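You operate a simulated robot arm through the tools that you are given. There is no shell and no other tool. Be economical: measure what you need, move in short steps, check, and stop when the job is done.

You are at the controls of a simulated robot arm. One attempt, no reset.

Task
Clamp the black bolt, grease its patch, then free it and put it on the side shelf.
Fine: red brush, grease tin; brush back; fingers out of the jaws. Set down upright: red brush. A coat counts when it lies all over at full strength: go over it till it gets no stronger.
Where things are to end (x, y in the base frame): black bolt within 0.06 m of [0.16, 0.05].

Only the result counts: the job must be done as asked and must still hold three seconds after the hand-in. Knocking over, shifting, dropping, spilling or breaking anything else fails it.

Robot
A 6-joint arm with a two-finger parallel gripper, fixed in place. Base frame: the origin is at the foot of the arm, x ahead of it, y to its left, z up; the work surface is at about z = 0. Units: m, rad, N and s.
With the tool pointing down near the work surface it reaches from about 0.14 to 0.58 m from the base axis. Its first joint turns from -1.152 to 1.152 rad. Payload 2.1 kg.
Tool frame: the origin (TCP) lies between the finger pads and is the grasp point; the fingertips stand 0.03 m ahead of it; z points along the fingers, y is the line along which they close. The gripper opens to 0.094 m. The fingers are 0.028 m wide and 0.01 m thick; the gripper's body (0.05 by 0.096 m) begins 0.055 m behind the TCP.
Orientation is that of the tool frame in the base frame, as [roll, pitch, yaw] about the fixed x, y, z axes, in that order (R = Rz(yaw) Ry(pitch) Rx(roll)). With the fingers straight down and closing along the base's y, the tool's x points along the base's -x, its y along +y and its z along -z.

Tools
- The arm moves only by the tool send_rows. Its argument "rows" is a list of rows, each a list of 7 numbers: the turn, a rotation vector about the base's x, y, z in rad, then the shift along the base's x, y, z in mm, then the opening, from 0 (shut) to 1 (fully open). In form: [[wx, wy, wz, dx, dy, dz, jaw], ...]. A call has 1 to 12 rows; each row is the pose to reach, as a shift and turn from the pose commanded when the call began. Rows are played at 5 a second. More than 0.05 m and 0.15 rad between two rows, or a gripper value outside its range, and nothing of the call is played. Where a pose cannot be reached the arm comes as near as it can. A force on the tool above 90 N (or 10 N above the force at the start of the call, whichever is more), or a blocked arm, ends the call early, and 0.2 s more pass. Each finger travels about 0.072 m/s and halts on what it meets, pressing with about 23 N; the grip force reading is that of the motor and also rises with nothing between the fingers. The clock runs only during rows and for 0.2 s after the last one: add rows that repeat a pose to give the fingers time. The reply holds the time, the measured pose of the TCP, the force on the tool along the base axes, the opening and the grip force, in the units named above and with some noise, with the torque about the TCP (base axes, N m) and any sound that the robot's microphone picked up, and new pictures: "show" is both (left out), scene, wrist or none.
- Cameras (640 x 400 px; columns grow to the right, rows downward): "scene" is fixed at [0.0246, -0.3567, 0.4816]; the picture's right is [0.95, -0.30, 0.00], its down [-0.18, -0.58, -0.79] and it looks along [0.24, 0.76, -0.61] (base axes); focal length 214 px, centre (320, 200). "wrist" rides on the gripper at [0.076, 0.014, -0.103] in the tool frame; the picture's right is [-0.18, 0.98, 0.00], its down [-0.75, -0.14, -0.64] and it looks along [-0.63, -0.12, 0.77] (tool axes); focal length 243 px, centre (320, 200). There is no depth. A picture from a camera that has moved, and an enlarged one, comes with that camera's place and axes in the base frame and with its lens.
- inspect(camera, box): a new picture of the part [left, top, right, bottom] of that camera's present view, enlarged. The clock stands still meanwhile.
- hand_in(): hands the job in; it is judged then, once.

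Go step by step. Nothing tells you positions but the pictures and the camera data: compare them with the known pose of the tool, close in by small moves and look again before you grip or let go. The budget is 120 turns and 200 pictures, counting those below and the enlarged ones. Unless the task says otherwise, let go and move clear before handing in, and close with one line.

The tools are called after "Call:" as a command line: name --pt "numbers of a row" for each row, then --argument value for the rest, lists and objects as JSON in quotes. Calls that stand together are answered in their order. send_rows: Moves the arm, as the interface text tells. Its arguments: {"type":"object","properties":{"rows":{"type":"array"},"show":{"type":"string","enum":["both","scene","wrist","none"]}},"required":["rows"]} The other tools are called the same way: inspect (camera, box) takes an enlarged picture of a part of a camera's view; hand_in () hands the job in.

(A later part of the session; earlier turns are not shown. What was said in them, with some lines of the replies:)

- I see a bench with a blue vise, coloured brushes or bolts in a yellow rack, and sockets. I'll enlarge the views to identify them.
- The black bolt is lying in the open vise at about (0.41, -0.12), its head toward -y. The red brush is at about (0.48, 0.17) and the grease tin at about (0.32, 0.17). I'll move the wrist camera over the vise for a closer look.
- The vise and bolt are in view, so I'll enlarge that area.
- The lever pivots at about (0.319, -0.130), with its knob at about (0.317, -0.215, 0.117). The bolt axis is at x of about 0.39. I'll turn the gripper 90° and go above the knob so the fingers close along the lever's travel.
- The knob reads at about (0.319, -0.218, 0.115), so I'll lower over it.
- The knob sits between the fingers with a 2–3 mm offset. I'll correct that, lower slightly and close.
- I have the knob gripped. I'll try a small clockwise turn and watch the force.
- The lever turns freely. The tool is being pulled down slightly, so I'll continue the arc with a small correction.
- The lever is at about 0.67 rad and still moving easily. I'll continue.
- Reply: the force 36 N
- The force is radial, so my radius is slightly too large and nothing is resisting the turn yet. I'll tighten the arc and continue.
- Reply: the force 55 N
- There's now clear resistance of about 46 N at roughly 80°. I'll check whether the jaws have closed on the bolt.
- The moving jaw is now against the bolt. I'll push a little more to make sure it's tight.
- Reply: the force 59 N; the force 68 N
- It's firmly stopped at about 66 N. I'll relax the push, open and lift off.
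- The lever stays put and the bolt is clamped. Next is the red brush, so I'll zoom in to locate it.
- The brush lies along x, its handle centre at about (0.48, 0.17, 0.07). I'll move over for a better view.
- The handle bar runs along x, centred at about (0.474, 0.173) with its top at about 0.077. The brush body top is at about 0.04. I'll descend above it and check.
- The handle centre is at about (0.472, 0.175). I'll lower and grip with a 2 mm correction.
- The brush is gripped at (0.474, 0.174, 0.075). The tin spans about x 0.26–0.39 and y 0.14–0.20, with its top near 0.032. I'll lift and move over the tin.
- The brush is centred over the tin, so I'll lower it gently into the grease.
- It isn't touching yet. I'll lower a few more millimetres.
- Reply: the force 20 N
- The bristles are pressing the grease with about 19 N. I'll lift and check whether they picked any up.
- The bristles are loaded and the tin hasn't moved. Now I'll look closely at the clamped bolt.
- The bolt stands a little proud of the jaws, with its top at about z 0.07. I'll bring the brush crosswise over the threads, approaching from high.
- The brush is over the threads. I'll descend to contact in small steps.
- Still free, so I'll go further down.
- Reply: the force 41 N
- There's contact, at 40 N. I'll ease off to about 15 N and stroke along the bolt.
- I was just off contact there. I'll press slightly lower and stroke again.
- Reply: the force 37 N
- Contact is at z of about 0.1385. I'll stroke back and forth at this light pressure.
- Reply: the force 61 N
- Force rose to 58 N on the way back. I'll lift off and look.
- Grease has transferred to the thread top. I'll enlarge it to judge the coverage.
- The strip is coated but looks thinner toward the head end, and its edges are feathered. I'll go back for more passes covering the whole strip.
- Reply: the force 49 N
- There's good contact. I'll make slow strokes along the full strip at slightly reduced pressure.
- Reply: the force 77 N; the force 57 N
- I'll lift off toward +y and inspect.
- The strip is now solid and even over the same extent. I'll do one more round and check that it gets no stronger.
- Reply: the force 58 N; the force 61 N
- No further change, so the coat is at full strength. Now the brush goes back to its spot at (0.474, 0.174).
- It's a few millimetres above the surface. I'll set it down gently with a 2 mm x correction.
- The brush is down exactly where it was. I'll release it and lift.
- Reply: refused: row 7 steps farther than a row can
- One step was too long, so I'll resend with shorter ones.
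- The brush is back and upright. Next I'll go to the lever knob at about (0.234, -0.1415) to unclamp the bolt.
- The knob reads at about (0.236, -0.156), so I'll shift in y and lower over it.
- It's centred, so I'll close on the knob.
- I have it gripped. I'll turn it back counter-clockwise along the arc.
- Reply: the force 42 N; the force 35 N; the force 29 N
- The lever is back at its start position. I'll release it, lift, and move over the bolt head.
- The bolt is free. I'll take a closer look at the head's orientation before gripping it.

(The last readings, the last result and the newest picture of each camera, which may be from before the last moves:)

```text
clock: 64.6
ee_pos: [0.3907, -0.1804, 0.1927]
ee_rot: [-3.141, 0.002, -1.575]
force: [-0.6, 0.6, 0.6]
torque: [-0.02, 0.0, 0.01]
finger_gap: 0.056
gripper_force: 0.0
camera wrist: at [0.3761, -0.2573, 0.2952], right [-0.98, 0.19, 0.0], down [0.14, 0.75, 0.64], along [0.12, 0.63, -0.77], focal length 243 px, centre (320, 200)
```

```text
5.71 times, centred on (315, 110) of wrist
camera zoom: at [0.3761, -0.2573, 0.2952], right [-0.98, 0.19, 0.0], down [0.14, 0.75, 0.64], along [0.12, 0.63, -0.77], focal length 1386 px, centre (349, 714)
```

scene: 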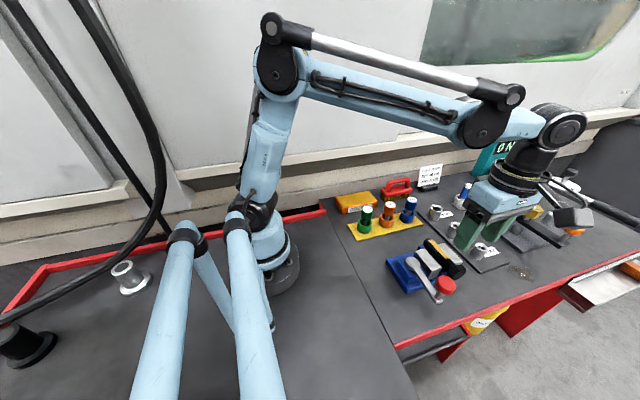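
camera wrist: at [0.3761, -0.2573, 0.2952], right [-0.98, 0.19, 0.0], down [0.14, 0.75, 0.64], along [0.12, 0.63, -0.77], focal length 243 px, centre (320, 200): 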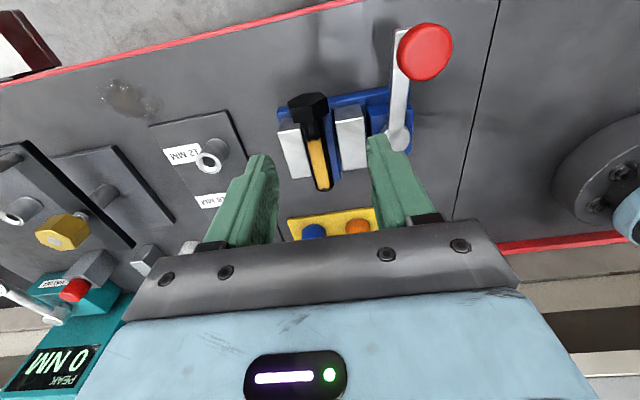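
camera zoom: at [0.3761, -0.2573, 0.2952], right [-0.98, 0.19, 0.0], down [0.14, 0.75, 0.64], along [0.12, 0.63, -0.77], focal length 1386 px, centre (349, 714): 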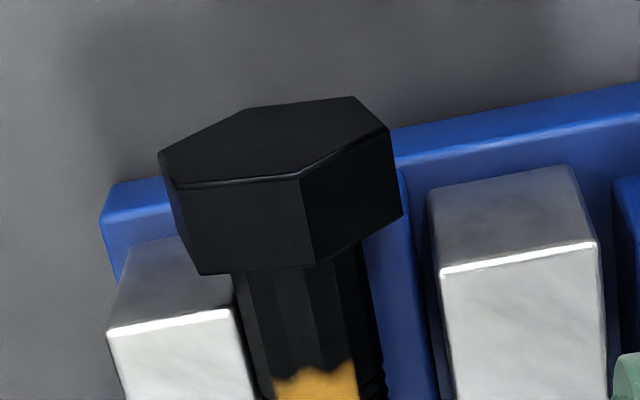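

The head is about 34 mm across flats, centred near (0.40, -0.18), and tilted about 15°. I'll come down over it on the part outside the jaws and check before closing.

Call:
send_rows --pt "0 0 0 5 -3 -30 0.75" --pt "0 0 0 10 -5 -60 0.75" --pt "0 0 0 10 -5 -85 0.75"

Call:
inspect --camera "wrist" --box '[220, 60, 440, 240]'

Call:
inspect --camera "scene" --box '[400, 210, 510, 300]'

```text
clock: 65.4
ee_pos: [0.4038, -0.187, 0.1098]
ee_rot: [3.141, 0.001, -1.575]
force: [-0.2, -0.9, -0.9]
torque: [-0.02, 0.01, -0.02]
finger_gap: 0.0703
gripper_force: 0.2
camera wrist: at [0.3886, -0.2629, 0.213], right [-0.98, 0.19, 0.0], down [0.14, 0.75, 0.64], along [0.12, 0.63, -0.77], focal length 243 px, centre (320, 200)
```

scene: 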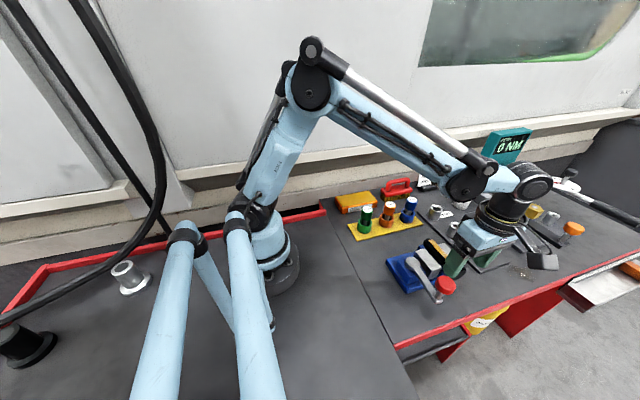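
wrist: 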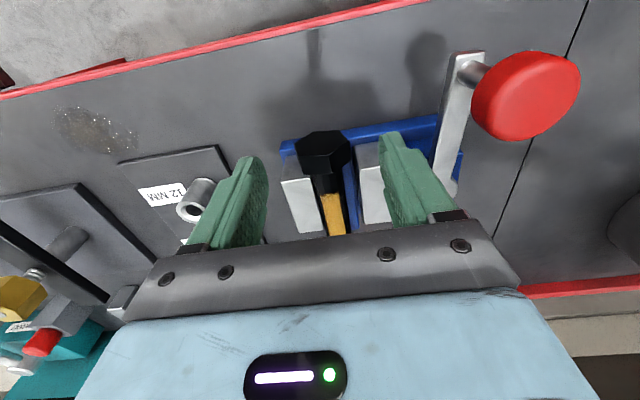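

```text
2.22 times, centred on (330, 150) of wrist
camera zoom: at [0.3886, -0.2629, 0.213], right [-0.98, 0.19, 0.0], down [0.14, 0.75, 0.64], along [0.12, 0.63, -0.77], focal length 539 px, centre (298, 311)
```

zoom: 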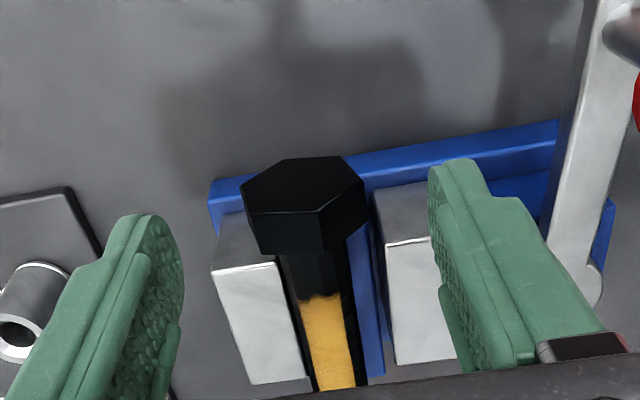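

```text
4.44 times, centred on (455, 255) of scene
camera zoom: at [0.0246, -0.3567, 0.4816], right [0.95, -0.3, 0.0], down [-0.18, -0.58, -0.79], along [0.24, 0.76, -0.61], focal length 953 px, centre (-280, -44)
```

zoom: 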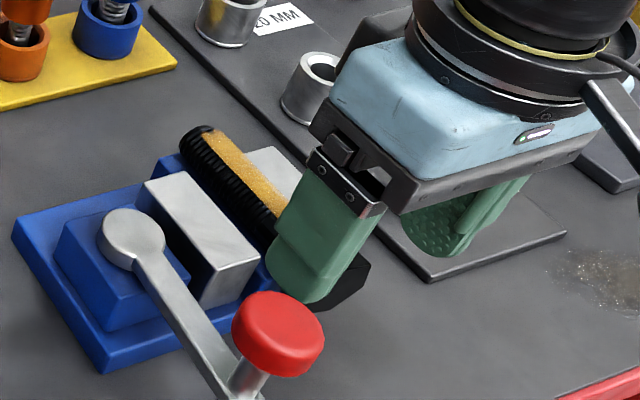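

The head lies between the fingers and is centred. I'll lower to gripping depth and close.

Call:
send_rows --pt "0 0 0 -1 0 -15 0.75" --pt "0 0 0 -1 0 -30 0.75" --pt "0 0 0 -1 0 -40 0.75" --pt "0 0 0 -1 0 -46 0.75"

Call:
inspect --camera "scene" --box '[400, 210, 510, 300]'

```text
clock: 66.4
ee_pos: [0.4009, -0.1838, 0.0635]
ee_rot: [3.142, 0.001, -1.574]
force: [0.2, -0.1, -0.7]
torque: [0.03, 0.0, -0.04]
finger_gap: 0.0706
gripper_force: 0.1
camera wrist: at [0.3863, -0.2607, 0.166], right [-0.98, 0.19, 0.0], down [0.14, 0.75, 0.64], along [0.12, 0.63, -0.77], focal length 243 px, centre (320, 200)
```

scene: 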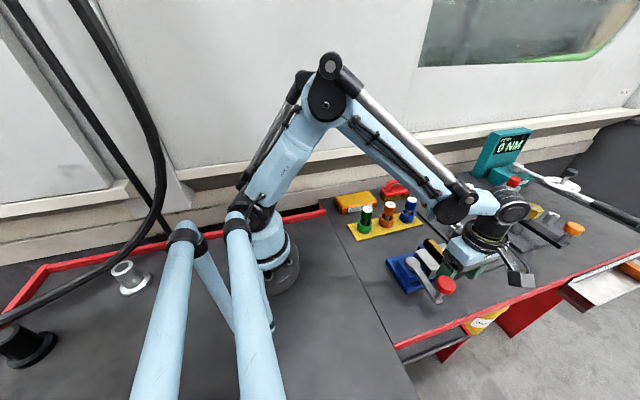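
wrist: 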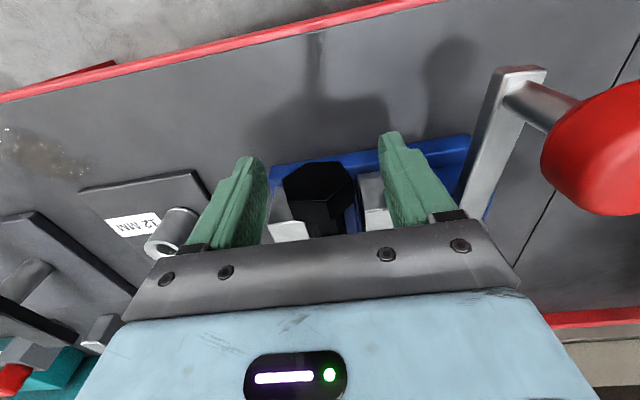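

```text
4.44 times, centred on (455, 255) of scene
camera zoom: at [0.0246, -0.3567, 0.4816], right [0.95, -0.3, 0.0], down [-0.18, -0.58, -0.79], along [0.24, 0.76, -0.61], focal length 953 px, centre (-280, -44)
```

zoom: 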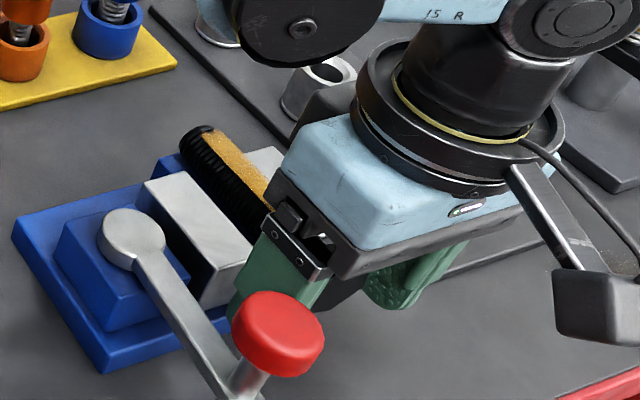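

The head is right at the grasp point, so I'll close.

Call:
send_rows --pt "0 0 0 0 0 0 0.55" --pt "0 0 0 0 0 0 0.4" --pt "0 0 0 0 0 0 0.3" --pt "0 0 0 0 0 0 0.2" --pt "0 0 0 0 0 0 0.2"

Call:
inspect --camera "wrist" --box '[240, 120, 420, 240]'

```text
clock: 67.6
ee_pos: [0.401, -0.1826, 0.0631]
ee_rot: [3.139, 0.001, -1.574]
force: [-0.7, -0.1, -0.4]
torque: [-0.14, 0.03, 0.0]
finger_gap: 0.042
gripper_force: 22.7
camera wrist: at [0.3862, -0.2607, 0.1661], right [-0.98, 0.19, 0.0], down [0.14, 0.75, 0.64], along [0.12, 0.63, -0.77], focal length 243 px, centre (320, 200)
```

scene: 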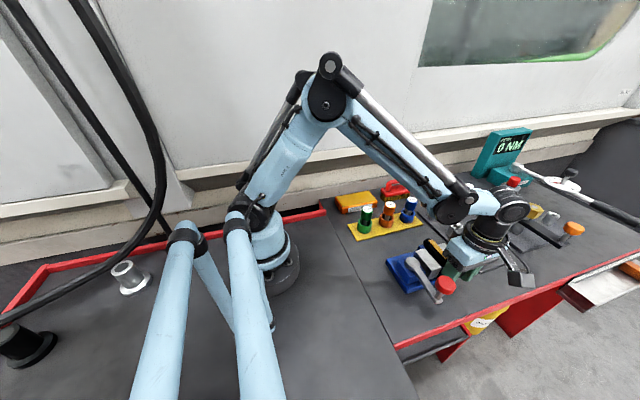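
wrist: 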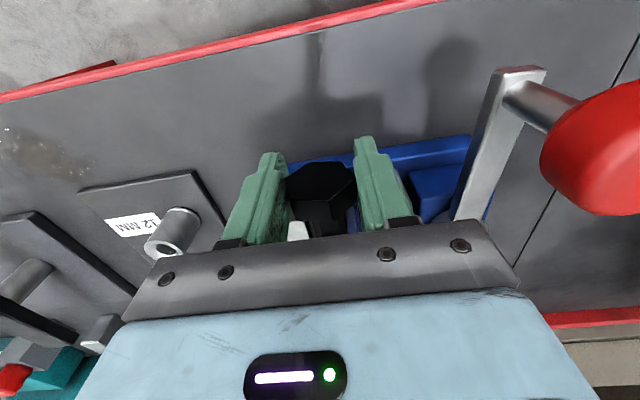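

```text
3.33 times, centred on (330, 180) of wrist
camera zoom: at [0.3862, -0.2607, 0.1661], right [-0.98, 0.19, 0.0], down [0.14, 0.75, 0.64], along [0.12, 0.63, -0.77], focal length 809 px, centre (287, 267)
```

zoom: 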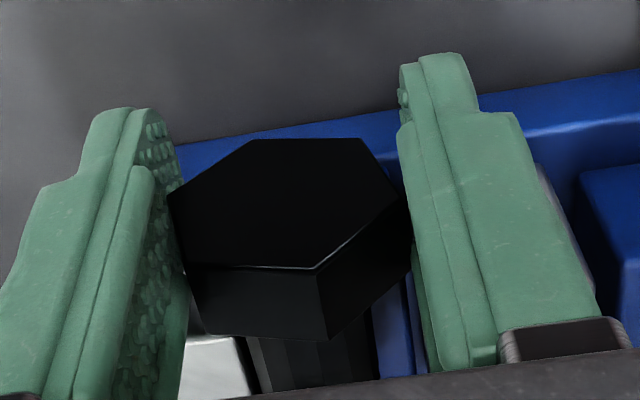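

The fingers hold the head at 42 mm, close to across its corners. I'll test the grip with a small lift.

Call:
send_rows --pt "0 0 0 0 0 4 0.1" --pt "0 0 0 0 0 8 0.1" --pt "0 0 0 0 0 12 0.1" --pt "0 0 0 0 0 12 0.1"

Call:
inspect --camera "wrist" --box '[240, 120, 420, 240]'

Call:
inspect --camera "scene" --box '[400, 210, 510, 300]'

```text
clock: 68.6
ee_pos: [0.4004, -0.183, 0.0735]
ee_rot: [3.14, 0.003, -1.574]
force: [0.0, 0.0, -3.9]
torque: [-0.13, 0.0, -0.02]
finger_gap: 0.0415
gripper_force: 23.3
camera wrist: at [0.3859, -0.2598, 0.177], right [-0.98, 0.19, 0.0], down [0.14, 0.75, 0.64], along [0.12, 0.63, -0.77], focal length 243 px, centre (320, 200)
```

scene: 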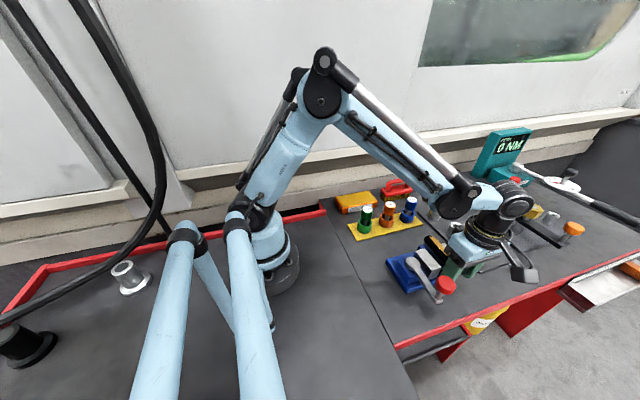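
wrist: 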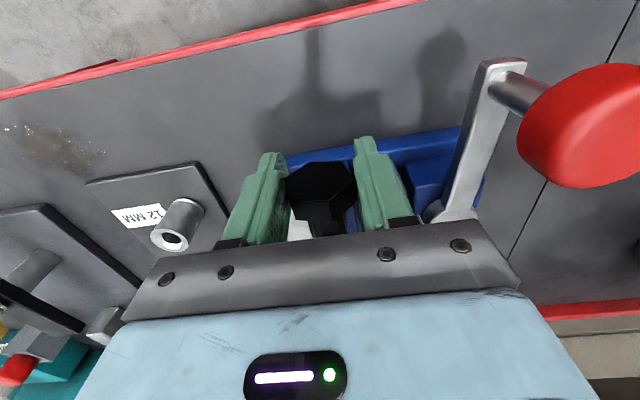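

```text
3.33 times, centred on (330, 180) of wrist
camera zoom: at [0.3859, -0.2598, 0.177], right [-0.98, 0.19, 0.0], down [0.14, 0.75, 0.64], along [0.12, 0.63, -0.77], focal length 809 px, centre (287, 267)
```

zoom: 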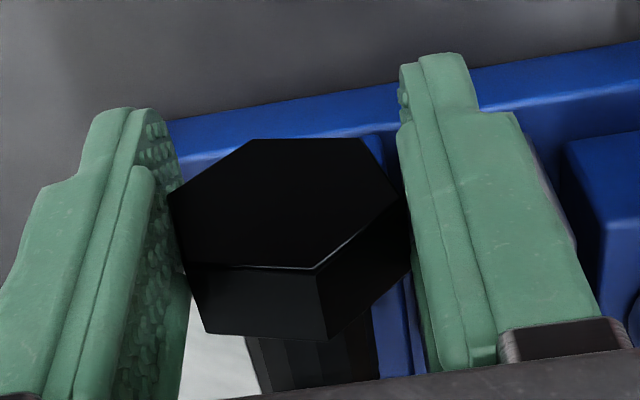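

```text
4.44 times, centred on (455, 255) of scene
camera zoom: at [0.0246, -0.3567, 0.4816], right [0.95, -0.3, 0.0], down [-0.18, -0.58, -0.79], along [0.24, 0.76, -0.61], focal length 953 px, centre (-280, -44)
```

zoom: 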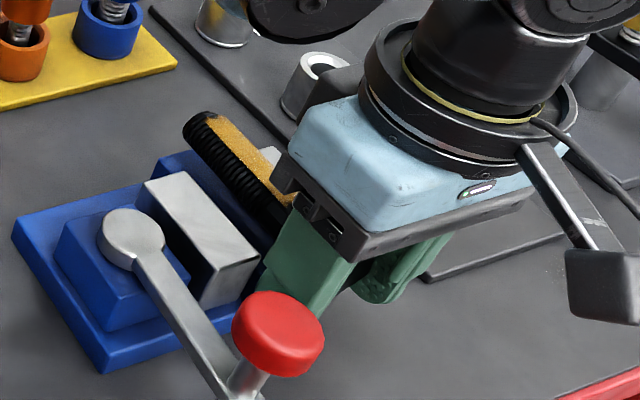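

The bolt came up level with the gripper, weighing about 4 N. I'll lift higher and check for sagging.

Call:
send_rows --pt "0 0 0 0 0 10 0.1" --pt "0 0 0 0 0 22 0.1" --pt "0 0 0 0 0 36 0.1" --pt "0 0 0 0 0 52 0.1" --pt "0 0 0 0 0 70 0.1" --pt "0 0 0 0 0 90 0.1"

Call:
inspect --camera "scene" --box '[400, 190, 520, 300]'

```text
clock: 70.0
ee_pos: [0.4001, -0.1843, 0.1625]
ee_rot: [3.14, 0.002, -1.574]
force: [-0.5, 0.5, -3.9]
torque: [-0.21, 0.02, 0.02]
finger_gap: 0.0405
gripper_force: 22.8
camera wrist: at [0.3861, -0.2608, 0.2648], right [-0.98, 0.19, 0.0], down [0.14, 0.75, 0.64], along [0.12, 0.63, -0.77], focal length 243 px, centre (320, 200)
```

scene: 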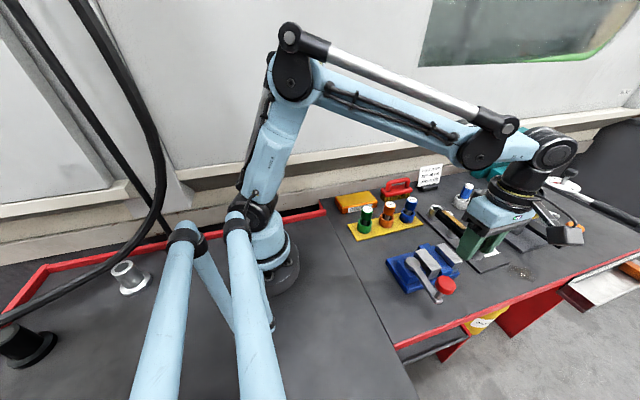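
wrist: 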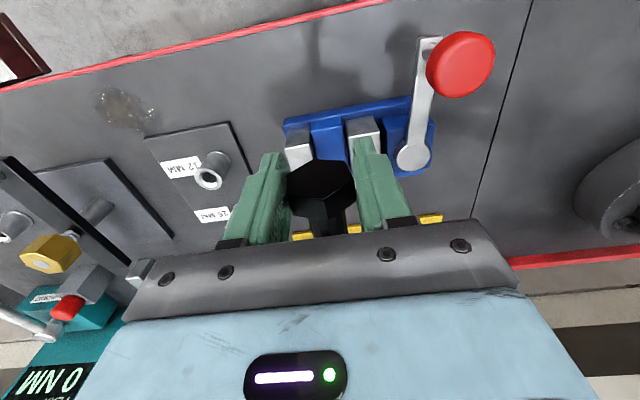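

```text
3.64 times, centred on (460, 245) of scene
camera zoom: at [0.0246, -0.3567, 0.4816], right [0.95, -0.3, 0.0], down [-0.18, -0.58, -0.79], along [0.24, 0.76, -0.61], focal length 780 px, centre (-189, 36)
```

zoom: 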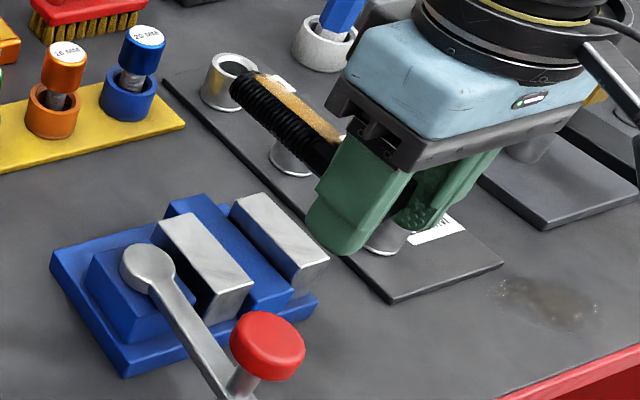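

The grip is secure and the bolt is level. I'll carry it high toward the side shelf, turning 30° on the way.

Call:
send_rows --pt "0 0 0 0 0 30 0.1" --pt "0 0 0.05 -20 17 50 0.1" --pt "0 0 0.11 -48 42 50 0.1" --pt "0 0 0.17 -76 67 50 0.1" --pt "0 0 0.23 -104 92 50 0.1" --pt "0 0 0.3 -132 116 50 0.1" --pt "0 0 0.37 -160 140 50 0.1" --pt "0 0 0.44 -188 164 50 0.1" --pt "0 0 0.5 -210 183 50 0.1" --pt "0 0 0.524 -221.5 193 50 0.1"

```text
clock: 72.2
ee_pos: [0.1792, 0.0088, 0.2142]
ee_rot: [3.141, 0.002, -1.047]
force: [0.0, 0.2, -4.5]
torque: [-0.16, -0.08, 0.02]
finger_gap: 0.0405
gripper_force: 22.8
camera wrist: at [0.2052, -0.0658, 0.3165], right [-0.94, -0.33, 0.0], down [-0.25, 0.72, 0.64], along [-0.21, 0.61, -0.77], focal length 243 px, centre (320, 200)
```

scene: 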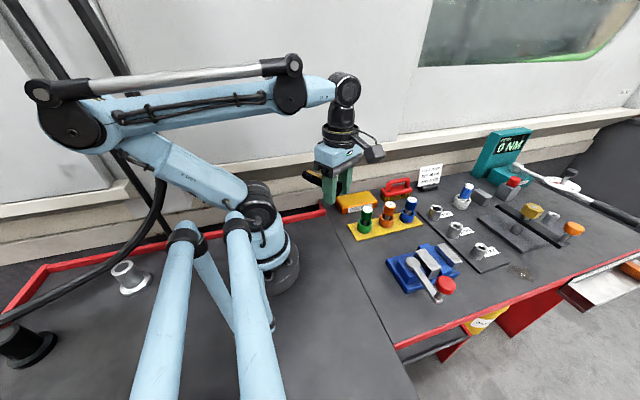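
wrist: 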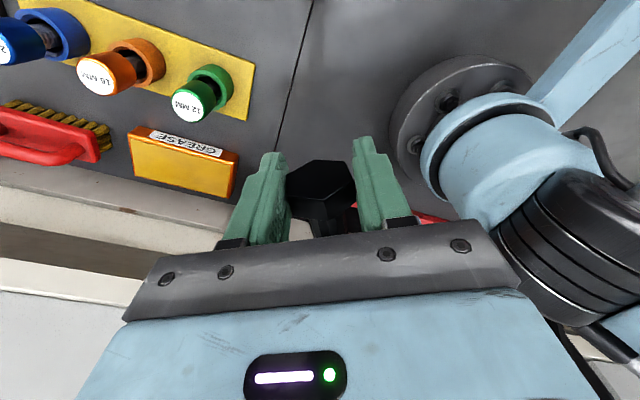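

It's over the shelf with the foot flange clear. I'll descend in stages.

Call:
send_rows --pt "0 0 0 0 0 -35 0.1" --pt "0 0 0 0 0 -70 0.1" --pt "0 0 0 0 0 -105 0.1" --pt "0 0 0 0 0 -135 0.1" --pt "0 0 0 0 0 -155 0.1"

Call:
inspect --camera "scene" --box '[270, 180, 400, 280]'

```text
clock: 73.4
ee_pos: [0.179, 0.0095, 0.0573]
ee_rot: [-3.142, 0.002, -1.052]
force: [-0.3, -0.4, -4.4]
torque: [-0.16, -0.09, -0.03]
finger_gap: 0.0404
gripper_force: 23.1
camera wrist: at [0.2051, -0.0647, 0.1602], right [-0.94, -0.33, 0.0], down [-0.25, 0.72, 0.64], along [-0.21, 0.61, -0.77], focal length 243 px, centre (320, 200)
```

scene: 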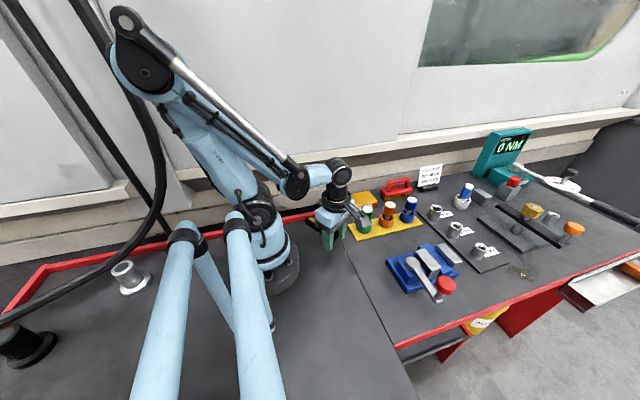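
wrist: 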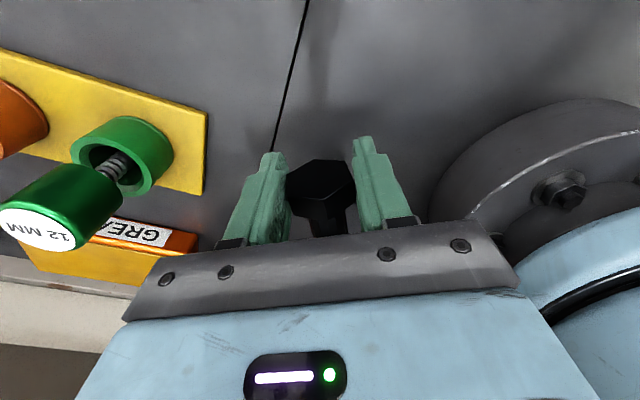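

```text
4.00 times, centred on (335, 230) of scene
camera zoom: at [0.0246, -0.3567, 0.4816], right [0.95, -0.3, 0.0], down [-0.18, -0.58, -0.79], along [0.24, 0.76, -0.61], focal length 858 px, centre (260, 80)
```

zoom: 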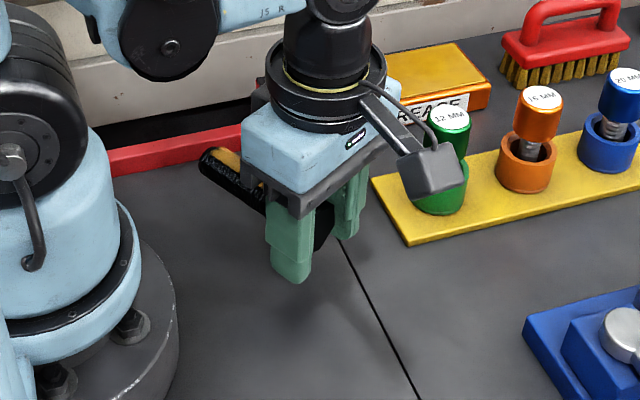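

It's clear all round. I'll lower gently until contact.

Call:
send_rows --pt "0 0 0 0 0 -8 0.1" --pt "0 0 0 0 0 -15 0.1" --pt "0 0 0 0 0 -20 0.1" --pt "0 0 0 0 0 -22 0.1" --show "none"

```text
clock: 74.4
ee_pos: [0.1794, 0.0104, 0.0354]
ee_rot: [-3.141, 0.001, -1.05]
force: [0.2, -0.5, -4.1]
torque: [-0.17, -0.09, 0.03]
finger_gap: 0.0404
gripper_force: 22.7
```

Call:
send_rows --pt "0 0 0 0 0 -1 0.1" --pt "0 0 0 0 0 -2.5 0.1" --pt "0 0 0 0 0 -2.5 0.1" --show "none"

Call:
inspect --camera "scene" --box '[295, 200, 375, 260]'

```text
clock: 75.2
ee_pos: [0.1808, 0.01, 0.0324]
ee_rot: [3.14, 0.001, -1.047]
force: [-0.2, -0.1, -4.4]
torque: [-0.18, -0.11, 0.04]
finger_gap: 0.0402
gripper_force: 22.9
```

```text
6.67 times, centred on (335, 230) of scene
camera zoom: at [0.0246, -0.3567, 0.4816], right [0.95, -0.3, 0.0], down [-0.18, -0.58, -0.79], along [0.24, 0.76, -0.61], focal length 1430 px, centre (220, 0)
```

zoom: 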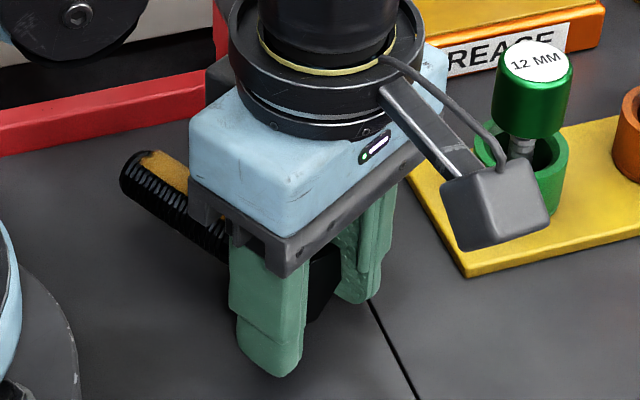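

Call:
send_rows --pt "0 0 0 0 0 -1.5 0.1" --pt "0 0 0 0 0 -2.5 0.1" --pt "0 0 0 0 0 -2.5 0.1" --show "none"

```text
clock: 76.0
ee_pos: [0.1805, 0.0098, 0.0293]
ee_rot: [3.14, 0.003, -1.048]
force: [0.1, -0.4, -4.1]
torque: [-0.19, -0.13, -0.01]
finger_gap: 0.0403
gripper_force: 23.3
```

Call:
send_rows --pt "0 0 0 0 0 -1.5 0.1" --pt "0 0 0 0 0 -2 0.1" --pt "0 0 0 0 0 -2 0.1" --show "none"

```text
clock: 76.4
ee_pos: [0.1801, 0.0104, 0.0291]
ee_rot: [3.138, 0.003, -1.048]
force: [-7.6, -1.1, 50.1]
torque: [0.05, -1.34, 0.05]
finger_gap: 0.0404
gripper_force: 23.1
stopped in row 1: the force on the tool passed its limit (the readings are from after the stop); the commanded pose is now the measured one
```

The fingertips have touched the shelf. I'll check how close the bolt is to it before letting go.

Call:
send_rows --pt "0 0 0 0 0 0.5 0.1" --pt "0 0 0 0 0 0.5 0.1"

Call:
inspect --camera "wrist" --box '[240, 120, 420, 240]'

Call:
inspect --camera "scene" --box '[300, 205, 360, 255]'

```text
clock: 77.0
ee_pos: [0.1806, 0.0087, 0.0302]
ee_rot: [3.14, 0.003, -1.049]
force: [-0.8, 4.7, 8.2]
torque: [-0.01, -0.38, 0.08]
finger_gap: 0.0401
gripper_force: 23.6
camera wrist: at [0.2057, -0.0646, 0.133], right [-0.94, -0.33, 0.0], down [-0.25, 0.72, 0.64], along [-0.21, 0.61, -0.76], focal length 243 px, centre (320, 200)
```

scene: 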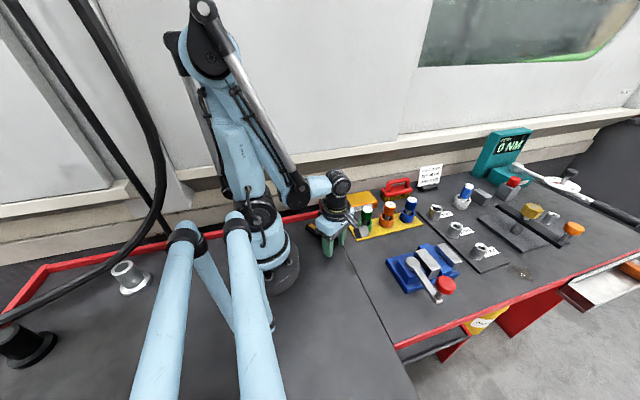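
wrist: 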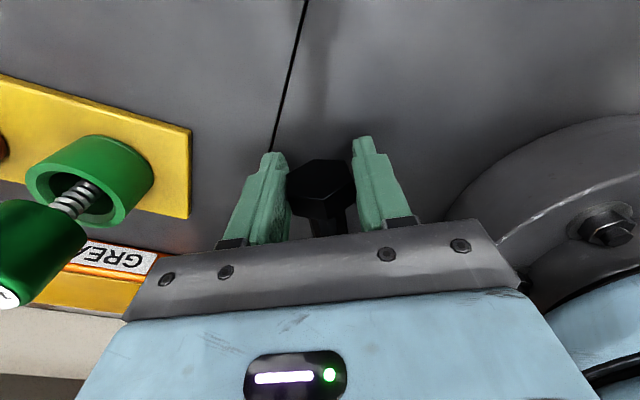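

```text
3.33 times, centred on (330, 180) of wrist
camera zoom: at [0.2057, -0.0646, 0.133], right [-0.94, -0.33, 0.0], down [-0.25, 0.72, 0.64], along [-0.21, 0.61, -0.76], focal length 809 px, centre (287, 267)
```

zoom: 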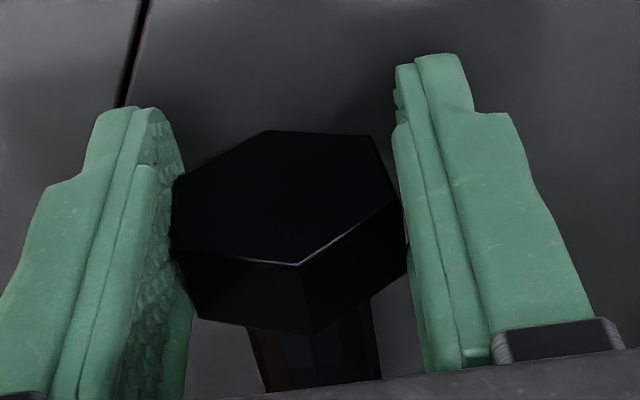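

```text
8.00 times, centred on (330, 230) of scene
camera zoom: at [0.0246, -0.3567, 0.4816], right [0.95, -0.3, 0.0], down [-0.18, -0.58, -0.79], along [0.24, 0.76, -0.61], focal length 1716 px, centre (240, -40)
```

zoom: 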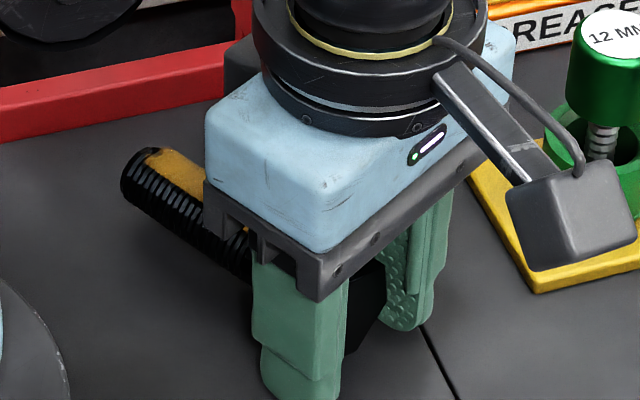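

The bolt is essentially down. I'll open slowly with the fingers still guarding it.

Call:
send_rows --pt "0 0 0 0 0 1 0.42" --pt "0 0 0 0 0 1 0.46" --pt "0 0 0 0 0 1 0.5" --pt "0 0 0 0 0 1 0.55" --pt "0 0 0 0 0 1 0.6" --pt "0 0 0 0 0 1 0.65"

Call:
inspect --camera "scene" --box '[300, 205, 360, 255]'

Call:
inspect --camera "wrist" --box '[220, 120, 420, 240]'

```text
clock: 78.4
ee_pos: [0.1799, 0.0082, 0.0309]
ee_rot: [3.138, 0.003, -1.05]
force: [0.3, -1.1, 0.1]
torque: [-0.02, 0.0, 0.02]
finger_gap: 0.0611
gripper_force: 0.1
camera wrist: at [0.2051, -0.0648, 0.1343], right [-0.94, -0.33, 0.0], down [-0.25, 0.72, 0.64], along [-0.21, 0.61, -0.77], focal length 243 px, centre (320, 200)
```

scene: 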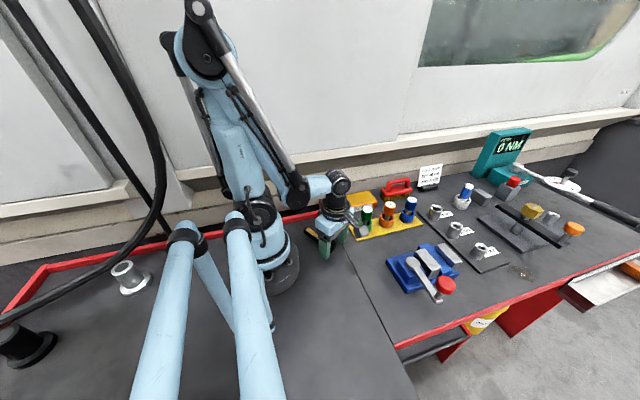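
wrist: 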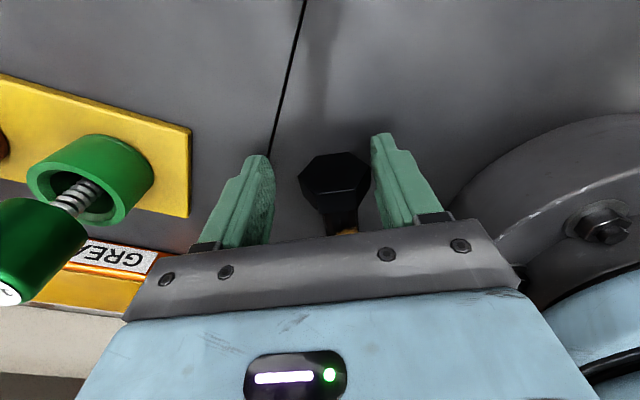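

```text
8.00 times, centred on (330, 230) of scene
camera zoom: at [0.0246, -0.3567, 0.4816], right [0.95, -0.3, 0.0], down [-0.18, -0.58, -0.79], along [0.24, 0.76, -0.61], focal length 1716 px, centre (240, -40)
```

zoom: 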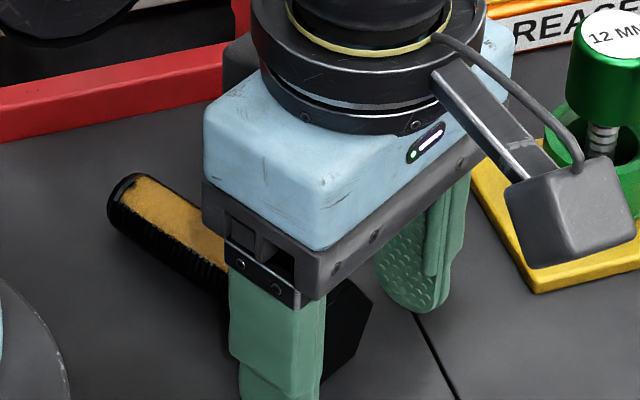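

```text
3.20 times, centred on (320, 180) of wrist
camera zoom: at [0.2051, -0.0648, 0.1343], right [-0.94, -0.33, 0.0], down [-0.25, 0.72, 0.64], along [-0.21, 0.61, -0.77], focal length 776 px, centre (320, 264)
```

zoom: 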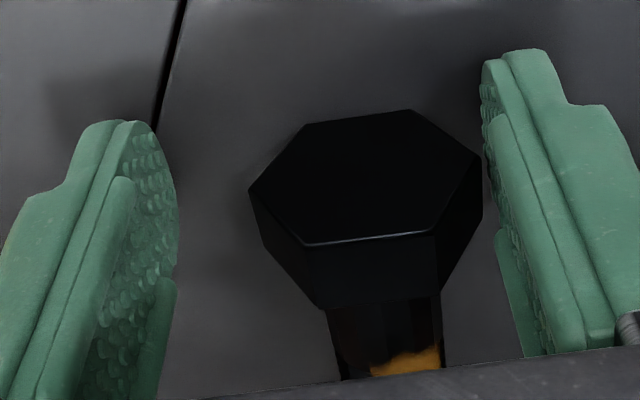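

The bolt has settled on a flat with the greased patch up. I'll open wider and lift straight clear.

Call:
send_rows --pt "0 0 0 0 0 0 0.75" --pt "0 0 0 0 0 0 0.85" --pt "0 0 0 0 0 10 0.85" --pt "0 0 0 0 0 30 0.85" --pt "0 0 0 0 0 65 0.85" --pt "0 0 0 0 0 105 0.85" --pt "0 0 0 0 0 145 0.85" --pt "0 0 0 30 -10 180 0.85" --pt "0 0 0 70 -30 190 0.85"

Call:
inspect --camera "scene" --box '[280, 180, 400, 280]'

Call:
inspect --camera "scene" --box '[330, 160, 500, 310]'

```text
clock: 80.4
ee_pos: [0.2541, -0.0187, 0.2215]
ee_rot: [3.137, 0.003, -1.048]
force: [-0.6, 0.4, 0.1]
torque: [-0.03, -0.01, -0.01]
finger_gap: 0.0801
gripper_force: 0.0
camera wrist: at [0.2793, -0.0934, 0.3245], right [-0.94, -0.33, 0.0], down [-0.25, 0.72, 0.64], along [-0.22, 0.61, -0.77], focal length 243 px, centre (320, 200)
```

scene: 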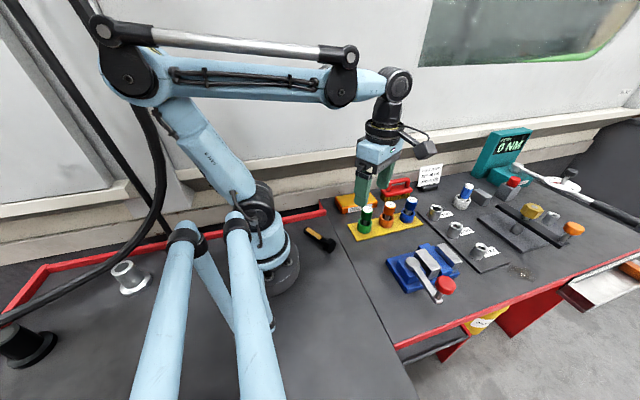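
wrist: 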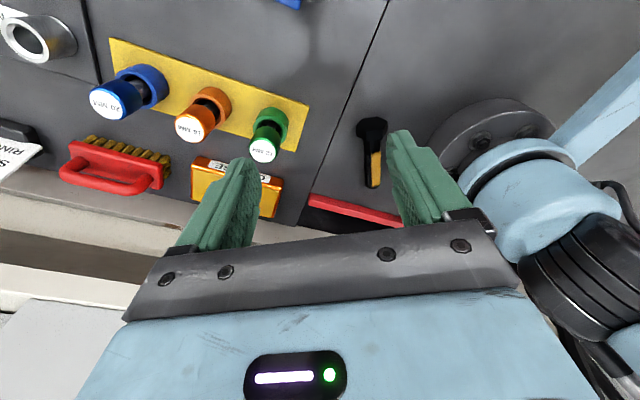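

```text
4.00 times, centred on (340, 230) of scene
camera zoom: at [0.0245, -0.3567, 0.4816], right [0.95, -0.3, 0.0], down [-0.18, -0.58, -0.79], along [0.24, 0.76, -0.61], focal length 858 px, centre (240, 80)
```

zoom: 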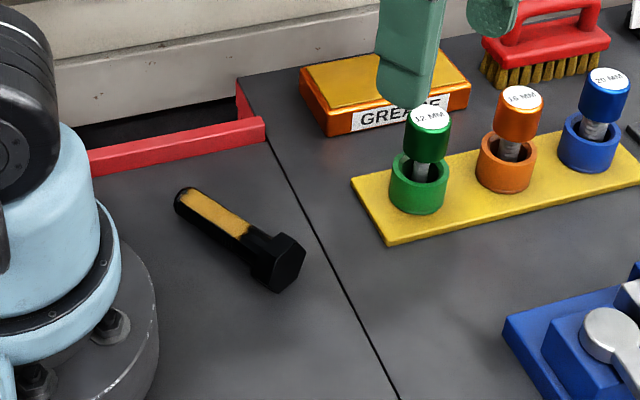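

```text
2.67 times, centred on (415, 235) of scene
camera zoom: at [0.0245, -0.3567, 0.4816], right [0.95, -0.3, 0.0], down [-0.18, -0.58, -0.79], along [0.24, 0.76, -0.61], focal length 572 px, centre (67, 107)
```

zoom: 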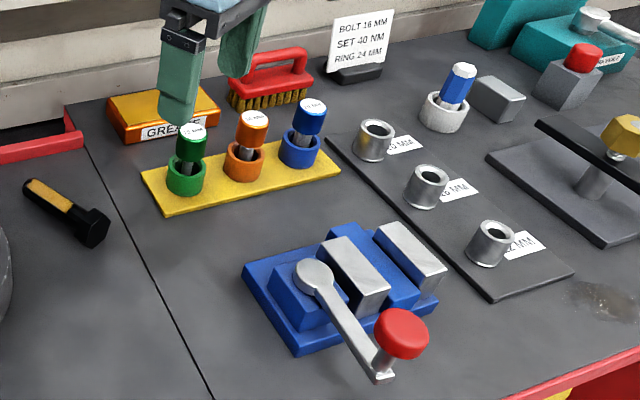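

The bolt rests on the side shelf at about (0.15, 0.05) with its coat intact. The brush is upright in its place, everything else is undisturbed, and the arm is clear, so I'll hand in.

Call:
hand_in

```text
The job is handed in.
```

I clamped the black bolt, greased its patch to a full even coat, freed it and laid it on the side shelf at about (0.15, 0.05). The red brush is back upright in its place, and the job is handed in.
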